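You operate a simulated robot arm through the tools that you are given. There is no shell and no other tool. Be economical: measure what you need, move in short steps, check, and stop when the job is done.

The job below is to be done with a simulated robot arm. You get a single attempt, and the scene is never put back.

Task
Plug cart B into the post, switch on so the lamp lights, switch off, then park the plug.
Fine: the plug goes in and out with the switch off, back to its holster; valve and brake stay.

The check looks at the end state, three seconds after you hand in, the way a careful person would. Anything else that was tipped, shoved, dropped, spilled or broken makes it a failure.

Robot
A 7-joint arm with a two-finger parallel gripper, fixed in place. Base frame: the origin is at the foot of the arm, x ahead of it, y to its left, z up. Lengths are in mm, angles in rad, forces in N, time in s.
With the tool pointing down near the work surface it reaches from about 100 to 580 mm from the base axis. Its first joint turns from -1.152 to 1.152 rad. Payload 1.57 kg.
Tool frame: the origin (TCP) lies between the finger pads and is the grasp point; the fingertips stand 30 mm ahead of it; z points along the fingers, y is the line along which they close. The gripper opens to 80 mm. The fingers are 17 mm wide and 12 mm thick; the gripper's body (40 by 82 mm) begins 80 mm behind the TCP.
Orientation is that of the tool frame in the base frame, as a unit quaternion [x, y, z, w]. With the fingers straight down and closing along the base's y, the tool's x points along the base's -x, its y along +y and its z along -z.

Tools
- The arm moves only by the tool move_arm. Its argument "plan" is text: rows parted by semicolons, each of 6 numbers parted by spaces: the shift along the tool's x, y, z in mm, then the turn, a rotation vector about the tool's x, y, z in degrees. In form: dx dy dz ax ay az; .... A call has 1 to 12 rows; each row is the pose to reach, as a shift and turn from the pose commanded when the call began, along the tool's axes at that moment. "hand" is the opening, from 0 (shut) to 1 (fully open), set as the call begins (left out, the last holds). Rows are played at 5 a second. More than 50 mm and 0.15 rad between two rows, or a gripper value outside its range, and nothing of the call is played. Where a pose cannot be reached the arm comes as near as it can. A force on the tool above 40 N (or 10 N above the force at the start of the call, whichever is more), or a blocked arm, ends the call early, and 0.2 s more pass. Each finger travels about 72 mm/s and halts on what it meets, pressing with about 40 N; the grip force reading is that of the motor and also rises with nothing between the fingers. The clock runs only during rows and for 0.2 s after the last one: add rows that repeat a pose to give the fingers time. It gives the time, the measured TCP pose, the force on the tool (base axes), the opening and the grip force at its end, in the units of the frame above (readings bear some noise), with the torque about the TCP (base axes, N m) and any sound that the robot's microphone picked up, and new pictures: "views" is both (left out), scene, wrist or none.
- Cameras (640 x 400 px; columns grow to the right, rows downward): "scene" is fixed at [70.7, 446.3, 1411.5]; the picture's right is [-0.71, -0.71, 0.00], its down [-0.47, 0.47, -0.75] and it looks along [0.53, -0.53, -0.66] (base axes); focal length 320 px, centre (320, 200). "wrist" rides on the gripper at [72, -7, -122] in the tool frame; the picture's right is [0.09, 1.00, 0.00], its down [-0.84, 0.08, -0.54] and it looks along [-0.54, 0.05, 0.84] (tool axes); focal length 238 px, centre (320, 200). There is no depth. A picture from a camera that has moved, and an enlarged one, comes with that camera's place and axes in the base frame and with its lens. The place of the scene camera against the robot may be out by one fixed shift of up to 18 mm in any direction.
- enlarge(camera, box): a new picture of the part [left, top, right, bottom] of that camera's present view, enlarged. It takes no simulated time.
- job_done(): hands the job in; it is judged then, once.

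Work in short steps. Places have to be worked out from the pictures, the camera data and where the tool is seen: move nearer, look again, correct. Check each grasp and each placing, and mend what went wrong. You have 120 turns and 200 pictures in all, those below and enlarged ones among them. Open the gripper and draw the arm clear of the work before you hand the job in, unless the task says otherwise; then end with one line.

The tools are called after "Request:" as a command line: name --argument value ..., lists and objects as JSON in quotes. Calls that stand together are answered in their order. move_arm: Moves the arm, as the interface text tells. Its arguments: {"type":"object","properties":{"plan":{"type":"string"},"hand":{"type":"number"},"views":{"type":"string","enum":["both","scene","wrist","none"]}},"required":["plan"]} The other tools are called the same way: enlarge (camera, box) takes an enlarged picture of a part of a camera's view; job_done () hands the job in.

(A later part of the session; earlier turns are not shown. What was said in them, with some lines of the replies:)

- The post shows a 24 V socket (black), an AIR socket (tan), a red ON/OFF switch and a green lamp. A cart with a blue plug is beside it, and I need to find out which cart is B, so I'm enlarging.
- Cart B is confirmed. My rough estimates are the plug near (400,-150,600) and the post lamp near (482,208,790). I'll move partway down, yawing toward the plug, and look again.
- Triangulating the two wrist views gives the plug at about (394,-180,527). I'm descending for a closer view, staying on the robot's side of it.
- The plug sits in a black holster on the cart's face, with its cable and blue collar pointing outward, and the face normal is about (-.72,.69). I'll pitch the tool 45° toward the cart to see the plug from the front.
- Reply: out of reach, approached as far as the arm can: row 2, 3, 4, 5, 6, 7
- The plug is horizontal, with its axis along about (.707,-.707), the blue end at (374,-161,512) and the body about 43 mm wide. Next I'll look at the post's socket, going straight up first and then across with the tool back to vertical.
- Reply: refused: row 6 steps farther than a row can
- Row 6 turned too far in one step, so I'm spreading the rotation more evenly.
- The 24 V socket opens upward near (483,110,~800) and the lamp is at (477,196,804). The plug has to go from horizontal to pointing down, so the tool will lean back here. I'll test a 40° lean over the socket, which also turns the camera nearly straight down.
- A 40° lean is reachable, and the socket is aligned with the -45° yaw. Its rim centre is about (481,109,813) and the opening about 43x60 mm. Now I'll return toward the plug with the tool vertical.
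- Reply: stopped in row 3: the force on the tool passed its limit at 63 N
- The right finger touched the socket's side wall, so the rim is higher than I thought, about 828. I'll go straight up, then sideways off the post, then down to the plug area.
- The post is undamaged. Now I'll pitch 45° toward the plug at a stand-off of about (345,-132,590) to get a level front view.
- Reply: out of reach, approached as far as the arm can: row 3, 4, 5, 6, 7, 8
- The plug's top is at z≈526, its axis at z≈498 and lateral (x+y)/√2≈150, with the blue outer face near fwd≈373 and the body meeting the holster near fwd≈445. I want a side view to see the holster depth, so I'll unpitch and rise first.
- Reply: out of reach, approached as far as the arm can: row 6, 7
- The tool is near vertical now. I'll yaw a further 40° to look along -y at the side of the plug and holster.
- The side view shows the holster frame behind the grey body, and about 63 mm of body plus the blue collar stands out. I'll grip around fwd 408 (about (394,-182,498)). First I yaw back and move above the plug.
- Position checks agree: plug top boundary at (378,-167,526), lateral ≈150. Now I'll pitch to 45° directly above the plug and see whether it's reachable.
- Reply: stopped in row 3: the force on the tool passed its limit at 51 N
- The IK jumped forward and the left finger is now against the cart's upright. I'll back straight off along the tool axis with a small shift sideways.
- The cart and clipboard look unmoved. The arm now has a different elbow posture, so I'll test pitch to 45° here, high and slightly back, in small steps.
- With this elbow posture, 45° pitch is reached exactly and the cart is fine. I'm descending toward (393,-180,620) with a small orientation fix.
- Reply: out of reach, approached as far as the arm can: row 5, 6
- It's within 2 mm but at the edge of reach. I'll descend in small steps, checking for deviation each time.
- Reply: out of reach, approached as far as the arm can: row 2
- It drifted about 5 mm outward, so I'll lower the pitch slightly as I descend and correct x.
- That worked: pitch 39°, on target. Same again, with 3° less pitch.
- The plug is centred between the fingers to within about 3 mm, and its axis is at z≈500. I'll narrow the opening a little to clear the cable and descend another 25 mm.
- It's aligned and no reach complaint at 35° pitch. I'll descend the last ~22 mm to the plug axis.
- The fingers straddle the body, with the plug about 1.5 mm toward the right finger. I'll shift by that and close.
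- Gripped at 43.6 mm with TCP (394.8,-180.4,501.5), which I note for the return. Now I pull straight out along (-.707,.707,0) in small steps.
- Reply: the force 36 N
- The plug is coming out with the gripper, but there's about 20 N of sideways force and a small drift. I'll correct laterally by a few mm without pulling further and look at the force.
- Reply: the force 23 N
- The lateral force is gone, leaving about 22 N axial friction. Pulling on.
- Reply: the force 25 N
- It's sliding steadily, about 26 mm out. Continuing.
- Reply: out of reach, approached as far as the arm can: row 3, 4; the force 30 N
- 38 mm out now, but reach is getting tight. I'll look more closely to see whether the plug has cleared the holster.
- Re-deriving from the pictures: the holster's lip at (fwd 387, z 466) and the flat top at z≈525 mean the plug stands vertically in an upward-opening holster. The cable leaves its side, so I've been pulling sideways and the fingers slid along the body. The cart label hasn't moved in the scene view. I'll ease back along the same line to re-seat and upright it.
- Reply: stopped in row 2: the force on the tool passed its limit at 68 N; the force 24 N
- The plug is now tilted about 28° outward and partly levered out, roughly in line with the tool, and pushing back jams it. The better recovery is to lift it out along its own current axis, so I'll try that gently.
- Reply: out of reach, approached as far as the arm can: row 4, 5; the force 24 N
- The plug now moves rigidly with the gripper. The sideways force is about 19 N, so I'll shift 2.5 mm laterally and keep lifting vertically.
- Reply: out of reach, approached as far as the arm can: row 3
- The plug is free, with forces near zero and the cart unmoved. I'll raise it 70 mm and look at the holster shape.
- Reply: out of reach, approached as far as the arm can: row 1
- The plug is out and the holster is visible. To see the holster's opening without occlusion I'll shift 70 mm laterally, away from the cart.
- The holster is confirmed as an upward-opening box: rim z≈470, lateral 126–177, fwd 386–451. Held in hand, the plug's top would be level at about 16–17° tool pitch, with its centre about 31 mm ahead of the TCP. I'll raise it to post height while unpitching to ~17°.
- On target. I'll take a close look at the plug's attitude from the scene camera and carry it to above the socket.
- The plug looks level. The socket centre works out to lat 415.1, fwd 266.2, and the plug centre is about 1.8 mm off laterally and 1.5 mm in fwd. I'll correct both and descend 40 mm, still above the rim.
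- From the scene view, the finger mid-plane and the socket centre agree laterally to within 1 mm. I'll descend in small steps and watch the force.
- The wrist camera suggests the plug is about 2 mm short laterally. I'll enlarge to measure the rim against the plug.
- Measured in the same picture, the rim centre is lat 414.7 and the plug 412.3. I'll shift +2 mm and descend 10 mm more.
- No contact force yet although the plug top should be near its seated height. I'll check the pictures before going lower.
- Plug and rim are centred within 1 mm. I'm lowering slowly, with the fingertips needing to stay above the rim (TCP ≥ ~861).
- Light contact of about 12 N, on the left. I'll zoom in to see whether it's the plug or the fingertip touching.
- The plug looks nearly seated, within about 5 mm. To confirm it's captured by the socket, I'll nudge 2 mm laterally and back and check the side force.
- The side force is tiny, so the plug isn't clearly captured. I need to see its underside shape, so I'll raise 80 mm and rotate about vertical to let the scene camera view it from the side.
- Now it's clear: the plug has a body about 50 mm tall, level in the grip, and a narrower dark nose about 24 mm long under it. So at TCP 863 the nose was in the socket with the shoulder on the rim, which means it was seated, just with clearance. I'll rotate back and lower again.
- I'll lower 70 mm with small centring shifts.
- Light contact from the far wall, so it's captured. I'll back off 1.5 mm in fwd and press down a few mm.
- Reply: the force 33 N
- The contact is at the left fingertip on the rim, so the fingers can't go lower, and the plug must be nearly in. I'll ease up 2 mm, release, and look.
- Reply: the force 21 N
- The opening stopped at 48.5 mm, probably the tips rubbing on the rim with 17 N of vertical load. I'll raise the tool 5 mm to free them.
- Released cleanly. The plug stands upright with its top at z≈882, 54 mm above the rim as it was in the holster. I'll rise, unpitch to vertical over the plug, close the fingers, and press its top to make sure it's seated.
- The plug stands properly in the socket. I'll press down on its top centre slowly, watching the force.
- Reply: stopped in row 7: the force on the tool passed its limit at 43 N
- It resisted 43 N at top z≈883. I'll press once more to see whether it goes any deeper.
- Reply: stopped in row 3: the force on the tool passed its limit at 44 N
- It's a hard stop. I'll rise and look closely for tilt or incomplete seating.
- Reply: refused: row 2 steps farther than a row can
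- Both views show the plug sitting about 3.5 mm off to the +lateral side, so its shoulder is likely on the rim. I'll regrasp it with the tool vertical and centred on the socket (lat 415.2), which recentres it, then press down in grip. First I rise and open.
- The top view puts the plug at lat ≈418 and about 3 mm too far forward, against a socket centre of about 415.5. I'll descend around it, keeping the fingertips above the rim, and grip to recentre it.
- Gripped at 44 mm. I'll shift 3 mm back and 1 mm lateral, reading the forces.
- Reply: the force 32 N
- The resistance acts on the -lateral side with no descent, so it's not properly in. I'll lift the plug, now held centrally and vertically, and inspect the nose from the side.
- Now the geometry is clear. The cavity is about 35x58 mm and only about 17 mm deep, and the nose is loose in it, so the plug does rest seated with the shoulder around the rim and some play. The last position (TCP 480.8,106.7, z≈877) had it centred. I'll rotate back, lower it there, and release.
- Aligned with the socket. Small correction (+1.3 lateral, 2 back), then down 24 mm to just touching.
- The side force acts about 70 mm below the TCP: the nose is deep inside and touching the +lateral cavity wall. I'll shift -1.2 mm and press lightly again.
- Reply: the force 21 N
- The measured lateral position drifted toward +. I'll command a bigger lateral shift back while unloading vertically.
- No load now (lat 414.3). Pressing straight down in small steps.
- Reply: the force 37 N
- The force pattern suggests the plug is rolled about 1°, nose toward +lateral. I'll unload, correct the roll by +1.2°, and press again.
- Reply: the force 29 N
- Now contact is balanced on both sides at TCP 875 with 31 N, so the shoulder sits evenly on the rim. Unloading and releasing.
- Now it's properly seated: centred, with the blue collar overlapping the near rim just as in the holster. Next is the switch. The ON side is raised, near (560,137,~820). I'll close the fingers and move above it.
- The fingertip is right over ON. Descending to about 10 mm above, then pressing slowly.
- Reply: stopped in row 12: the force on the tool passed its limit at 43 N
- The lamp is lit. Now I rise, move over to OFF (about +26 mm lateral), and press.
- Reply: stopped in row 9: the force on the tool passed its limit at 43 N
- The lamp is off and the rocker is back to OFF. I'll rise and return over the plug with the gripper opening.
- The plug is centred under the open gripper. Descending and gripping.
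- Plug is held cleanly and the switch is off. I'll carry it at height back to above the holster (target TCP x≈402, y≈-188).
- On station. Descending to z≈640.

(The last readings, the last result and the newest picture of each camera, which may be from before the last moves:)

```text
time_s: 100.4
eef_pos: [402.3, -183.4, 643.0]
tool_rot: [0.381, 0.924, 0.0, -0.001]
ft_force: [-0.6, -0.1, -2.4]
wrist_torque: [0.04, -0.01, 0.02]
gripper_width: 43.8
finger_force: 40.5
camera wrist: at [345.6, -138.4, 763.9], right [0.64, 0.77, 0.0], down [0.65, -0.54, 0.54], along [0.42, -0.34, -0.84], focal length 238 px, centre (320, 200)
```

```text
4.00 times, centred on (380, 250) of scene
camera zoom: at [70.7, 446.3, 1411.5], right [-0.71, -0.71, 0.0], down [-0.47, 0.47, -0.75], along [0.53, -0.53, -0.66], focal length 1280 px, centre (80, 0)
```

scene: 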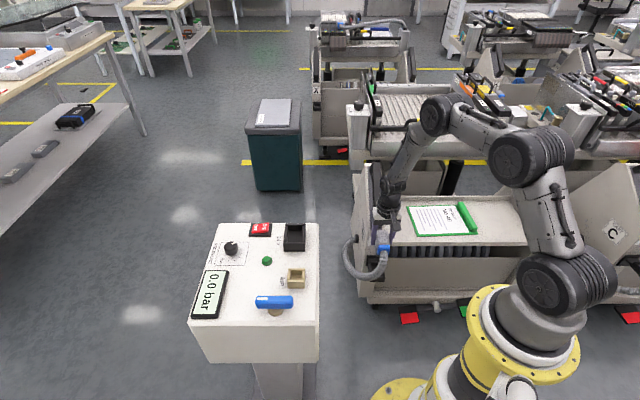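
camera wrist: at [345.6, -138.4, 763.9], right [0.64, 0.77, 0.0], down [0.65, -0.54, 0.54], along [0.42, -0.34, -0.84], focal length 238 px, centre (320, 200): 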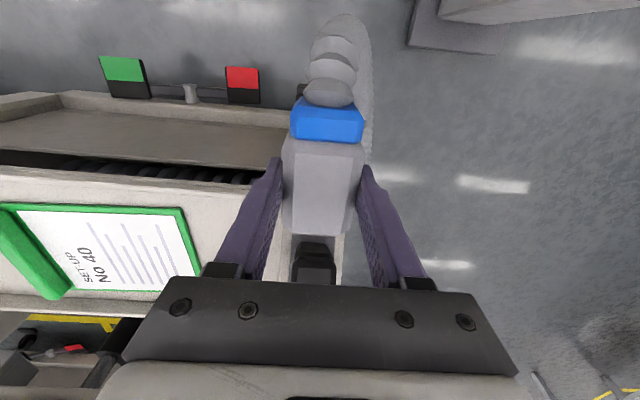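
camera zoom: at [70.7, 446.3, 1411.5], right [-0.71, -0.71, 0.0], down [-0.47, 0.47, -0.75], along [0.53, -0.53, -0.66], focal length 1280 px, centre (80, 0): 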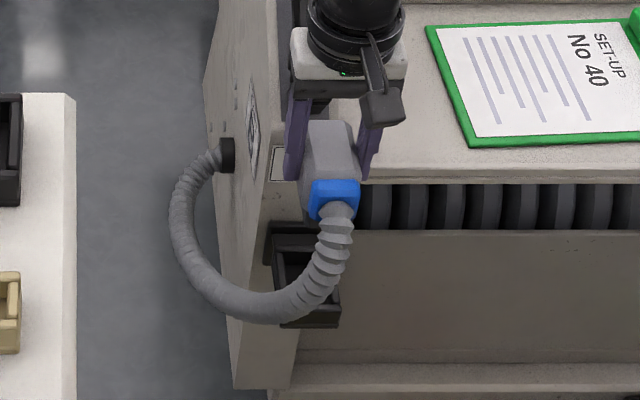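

I'll take a couple of static readings to average out pose noise before the final alignment.

Request:
move_arm --plan "0 0 0 0 0 0" --views "none"

Request:
move_arm --plan "0 0 0 0 0 0" --views "none"

Request:
move_arm --plan "0 0 20 0 0 0; 0 0 40 0 0 0; 0 0 40 0 0 0" --views "both"

Request:
enlarge --camera "scene" --box '[345, 215, 405, 290]'

Request:
enlarge --camera "wrist" --box '[250, 60, 390, 220]'

```text
time_s: 100.8
eef_pos: [401.3, -184.5, 641.7]
tool_rot: [0.382, 0.924, 0.001, 0.0]
ft_force: [0.4, 0.6, -2.7]
wrist_torque: [-0.01, 0.01, 0.0]
gripper_width: 43.5
finger_force: 39.8
```

```text
time_s: 101.2
eef_pos: [400.3, -183.5, 642.7]
tool_rot: [0.382, 0.924, 0.0, -0.001]
ft_force: [-0.2, 0.8, -2.7]
wrist_torque: [-0.04, 0.0, 0.02]
gripper_width: 43.9
finger_force: 40.2
```

```text
time_s: 102.0
eef_pos: [403.1, -184.8, 601.8]
tool_rot: [0.382, 0.924, 0.0, -0.001]
ft_force: [-0.4, 0.3, -3.1]
wrist_torque: [0.03, 0.01, 0.02]
gripper_width: 43.7
finger_force: 39.8
camera wrist: at [347.3, -138.2, 723.4], right [0.64, 0.77, 0.0], down [0.65, -0.54, 0.54], along [0.42, -0.34, -0.84], focal length 238 px, centre (320, 200)
```

scene: 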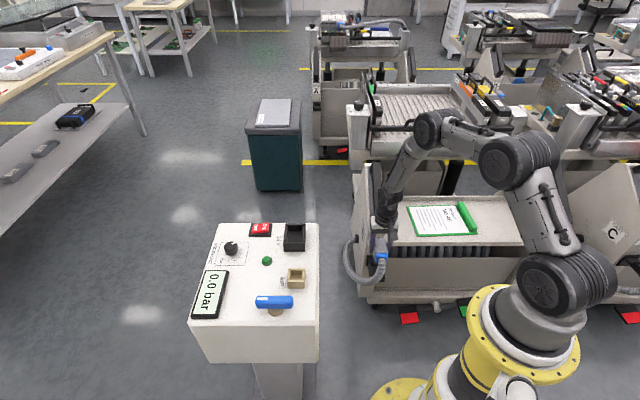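
wrist: 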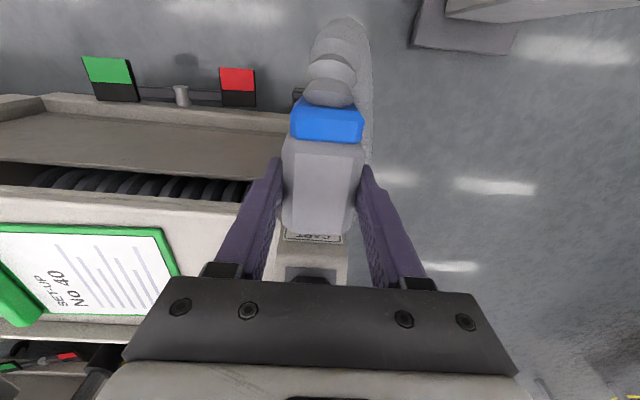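

```text
5.33 times, centred on (375, 252) of scene
camera zoom: at [70.7, 446.3, 1411.5], right [-0.71, -0.71, 0.0], down [-0.47, 0.47, -0.75], along [0.53, -0.53, -0.66], focal length 1707 px, centre (27, -80)
```

zoom: 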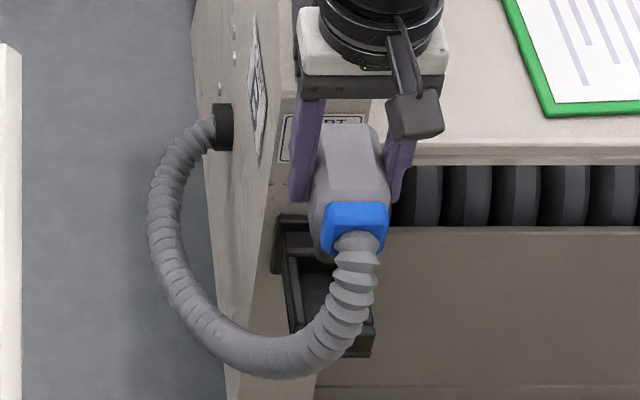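

```text
2.50 times, centred on (320, 140) of wrist
camera zoom: at [347.3, -138.2, 723.4], right [0.64, 0.77, 0.0], down [0.65, -0.54, 0.54], along [0.42, -0.34, -0.84], focal length 596 px, centre (320, 350)
```

zoom: 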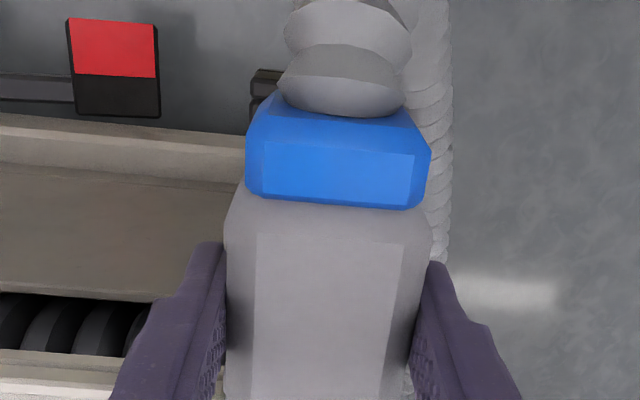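

The averaged readings, wrist view and scene view all say the plug is about 2 mm too far +lateral and 3 mm too far back. I'll correct and go down to z≈548.

Request:
move_arm --plan "-3 -2.3 0 0 0 0; -3 -2.3 20 0 0 0; -3 -2.3 40 0 0 0; -3 -2.3 54 0 0 0; -3 -2.3 54 0 0 0" --views "none"

Request:
move_arm --plan "0 0 0 0 0 0" --views "wrist"

Request:
enlarge --camera "scene" --box '[345, 225, 405, 290]'

```text
time_s: 103.2
eef_pos: [402.1, -188.6, 548.4]
tool_rot: [0.382, 0.924, 0.0, -0.001]
ft_force: [-0.7, 0.1, -3.4]
wrist_torque: [0.03, -0.04, -0.01]
gripper_width: 43.8
finger_force: 40.1
```

```text
time_s: 103.6
eef_pos: [401.6, -189.1, 548.0]
tool_rot: [0.382, 0.924, 0.0, -0.001]
ft_force: [0.8, -0.6, -2.6]
wrist_torque: [0.0, 0.02, -0.04]
gripper_width: 43.6
finger_force: 40.1
camera wrist: at [346.8, -143.0, 671.0], right [0.64, 0.77, 0.0], down [0.65, -0.54, 0.54], along [0.42, -0.34, -0.84], focal length 238 px, centre (320, 200)
```

wrist: 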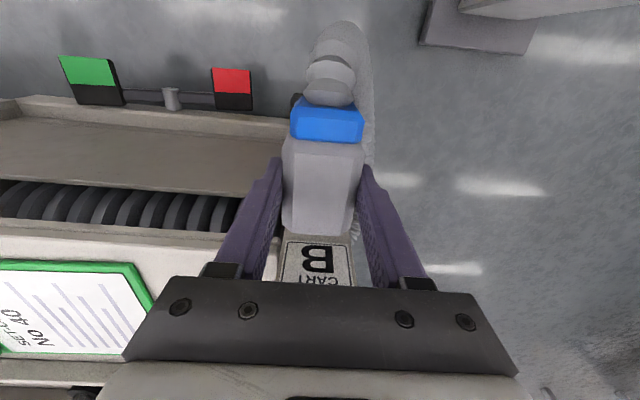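

```text
6.15 times, centred on (375, 258) of scene
camera zoom: at [70.7, 446.3, 1411.5], right [-0.71, -0.71, 0.0], down [-0.47, 0.47, -0.75], along [0.53, -0.53, -0.66], focal length 1970 px, centre (-18, -154)
```

zoom: 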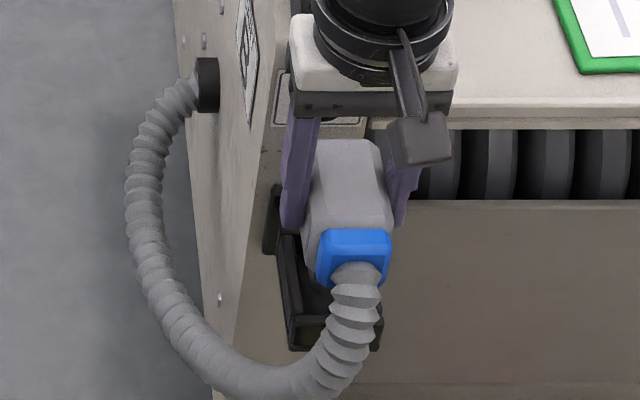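

It's now about 1 mm too far the other way. Correcting +1 and descending slowly with force readings.

Request:
move_arm --plan "0 1 5 0 0 0; 0 1 10 0 0 0; 0 1 15 0 0 0; 0 1 19 0 0 0; 0 1 19 0 0 0" --views "none"

Request:
move_arm --plan "0 0 2 0 0 0; 0 0 4 0 0 0; 0 0 6 0 0 0; 0 0 8 0 0 0; 0 0 8 0 0 0" --views "none"

```text
time_s: 104.8
eef_pos: [403.3, -188.9, 529.2]
tool_rot: [0.382, 0.924, 0.001, -0.001]
ft_force: [-0.1, 0.5, -2.6]
wrist_torque: [0.0, -0.01, 0.03]
gripper_width: 43.7
finger_force: 40.2
```

```text
time_s: 106.0
eef_pos: [401.9, -190.9, 521.4]
tool_rot: [0.383, 0.924, 0.001, -0.001]
ft_force: [-0.4, -0.5, -2.9]
wrist_torque: [0.01, 0.0, 0.0]
gripper_width: 43.8
finger_force: 39.9
```

Still free at 521, so the nose is in the holster. Continuing in 1 mm steps to contact.

Request:
move_arm --plan "0 0 1 0 0 0; 0 0 2 0 0 0; 0 0 3 0 0 0; 0 0 4 0 0 0; 0 0 4 0 0 0" --views "none"

Request:
move_arm --plan "0 0 1 0 0 0; 0 0 2 0 0 0; 0 0 3 0 0 0; 0 0 3 0 0 0" --views "none"

```text
time_s: 107.2
eef_pos: [404.3, -189.8, 517.6]
tool_rot: [0.382, 0.924, 0.001, 0.0]
ft_force: [-7.8, 8.6, 33.3]
wrist_torque: [0.06, 0.2, 0.0]
gripper_width: 44.1
finger_force: 39.8
```

```text
time_s: 108.2
eef_pos: [404.6, -191.7, 516.1]
tool_rot: [0.383, 0.924, 0.0, 0.002]
ft_force: [-4.0, -2.7, 34.3]
wrist_torque: [-0.36, 0.2, -0.09]
gripper_width: 43.5
finger_force: 40.1
```

Firm, fairly balanced contact at TCP 516–517, matching the expected seated height. I'll unload, release, and retreat up.

Request:
move_arm --plan "0 0 -2 0 0 0; 0 0 -4 0 0 0; 0 0 -4 0 0 0" --views "none"

Request:
move_arm --plan "0 0 0 0 0 0; 0 0 0 0 0 0; 0 0 0 0 0 0" --hand 0.72 --views "none"

Request:
move_arm --plan "0 0 -20 0 0 0; 0 0 -50 0 0 0; 0 0 -85 0 0 0; 0 0 -120 0 0 0; 0 0 -120 0 0 0" --views "both"

Request:
enlarge --camera "scene" --box '[335, 220, 405, 310]'

Request:
enlarge --camera "wrist" --box '[240, 40, 400, 220]'

```text
time_s: 109.0
eef_pos: [400.4, -188.6, 518.4]
tool_rot: [0.382, 0.924, 0.001, -0.003]
ft_force: [2.0, -0.9, -3.2]
wrist_torque: [-0.11, -0.18, -0.05]
gripper_width: 43.8
finger_force: 39.7
```

```text
time_s: 109.8
eef_pos: [402.4, -188.9, 518.4]
tool_rot: [0.382, 0.924, 0.0, -0.001]
ft_force: [0.7, 0.1, 0.0]
wrist_torque: [0.0, 0.04, 0.01]
gripper_width: 57.5
finger_force: 0.1
```

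```text
time_s: 111.0
eef_pos: [400.0, -187.7, 636.0]
tool_rot: [0.382, 0.924, 0.0, -0.001]
ft_force: [0.1, -0.1, -0.5]
wrist_torque: [0.02, -0.01, 0.01]
gripper_width: 57.8
finger_force: 0.0
camera wrist: at [344.5, -142.9, 757.7], right [0.64, 0.77, 0.0], down [0.65, -0.54, 0.54], along [0.42, -0.34, -0.84], focal length 238 px, centre (320, 200)
```

scene: 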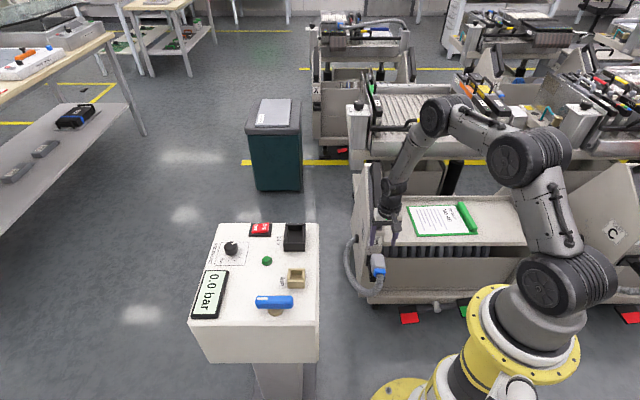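
wrist: 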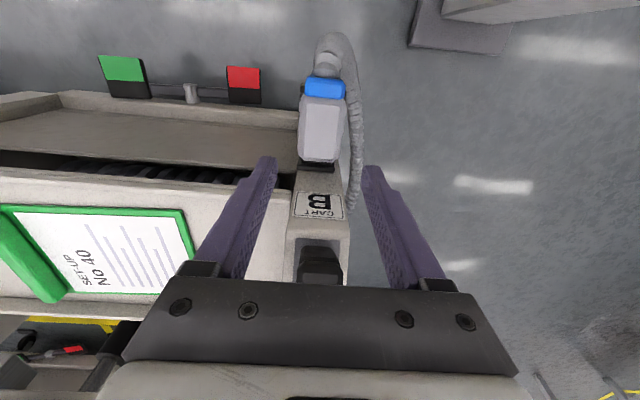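

```text
4.44 times, centred on (370, 265) of scene
camera zoom: at [70.7, 446.3, 1411.5], right [-0.71, -0.71, 0.0], down [-0.47, 0.47, -0.75], along [0.53, -0.53, -0.66], focal length 1422 px, centre (98, -89)
```

zoom: 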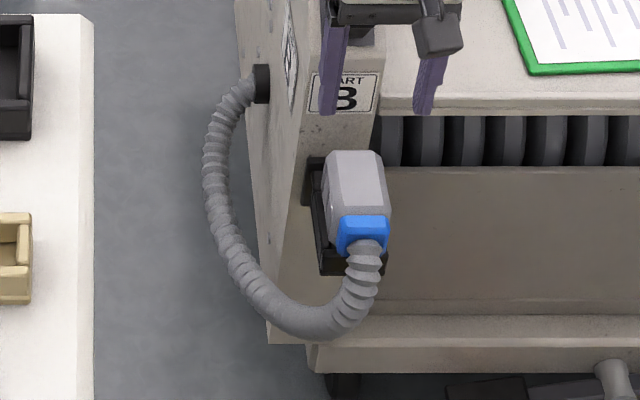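

```text
2.22 times, centred on (320, 130) of wrist
camera zoom: at [344.5, -142.9, 757.7], right [0.64, 0.77, 0.0], down [0.65, -0.54, 0.54], along [0.42, -0.34, -0.84], focal length 530 px, centre (320, 356)
```

zoom: 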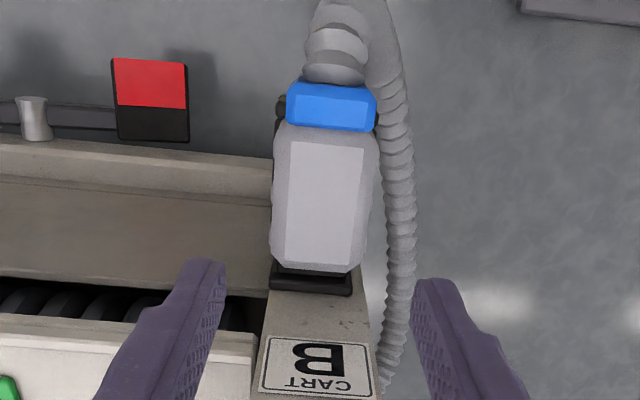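

The plug sits in the holster exactly as at the start, within a pixel or so. I'll draw the arm up and check the whole scene once more.

Request:
move_arm --plan "10 0 -40 0 0 0; 20 0 -80 0 0 0; 30 0 -120 0 0 0; 30 0 -160 0 0 0; 30 0 -200 0 0 0; 30 0 -240 0 0 0; 30 0 -240 0 0 0" --hand 1 --views "scene"

Request:
enlarge --camera "scene" --box '[180, 210, 340, 310]'

Request:
enlarge --camera "scene" --box '[320, 170, 540, 330]'

```text
time_s: 112.6
eef_pos: [384.3, -170.4, 877.5]
tool_rot: [0.382, 0.924, 0.0, -0.001]
ft_force: [-0.4, -0.4, -0.4]
wrist_torque: [0.01, 0.0, 0.0]
gripper_width: 79.9
finger_force: 0.0
```

scene: 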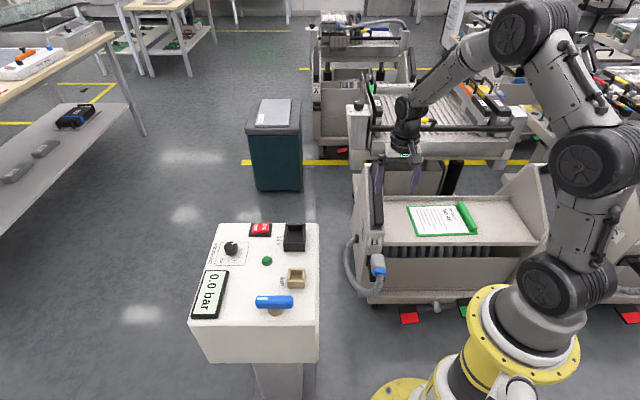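

```text
4.00 times, centred on (260, 260) of scene
camera zoom: at [70.7, 446.3, 1411.5], right [-0.71, -0.71, 0.0], down [-0.47, 0.47, -0.75], along [0.53, -0.53, -0.66], focal length 1280 px, centre (560, -40)
```

zoom: 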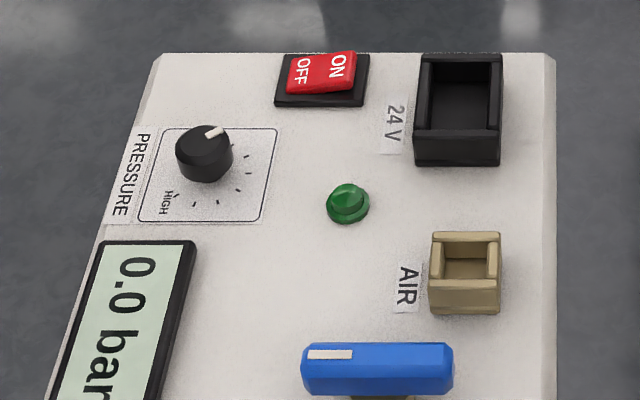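

```text
2.50 times, centred on (430, 250) of scene
camera zoom: at [70.7, 446.3, 1411.5], right [-0.71, -0.71, 0.0], down [-0.47, 0.47, -0.75], along [0.53, -0.53, -0.66], focal length 800 px, centre (45, 75)
```

zoom: 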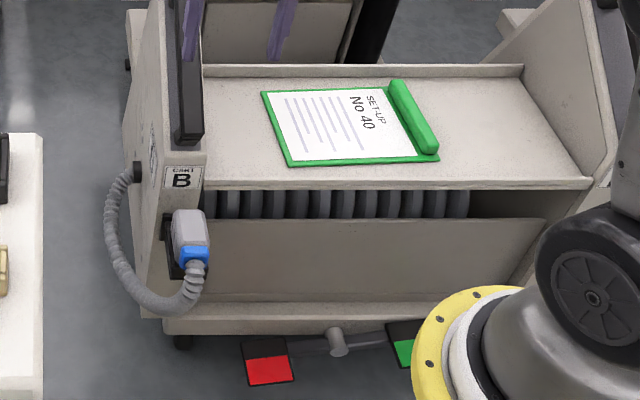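

The post, cart, clipboard, brake, valve and knob all look as they did at the start. The switch and lamp are off, the plug is in its holster, and the arm is clear with the gripper open. Handing in.

Request:
job_done

```text
The job is handed in.
```

Cart B's plug went into the 24 V socket, the lamp lit with the switch on and went out with it off, and the plug is back in its holster. The valve and brake were not touched; along the way a finger bumped the socket wall and the cart's upright, and my first pull on the plug was sideways, but I saw nothing moved or damaged.
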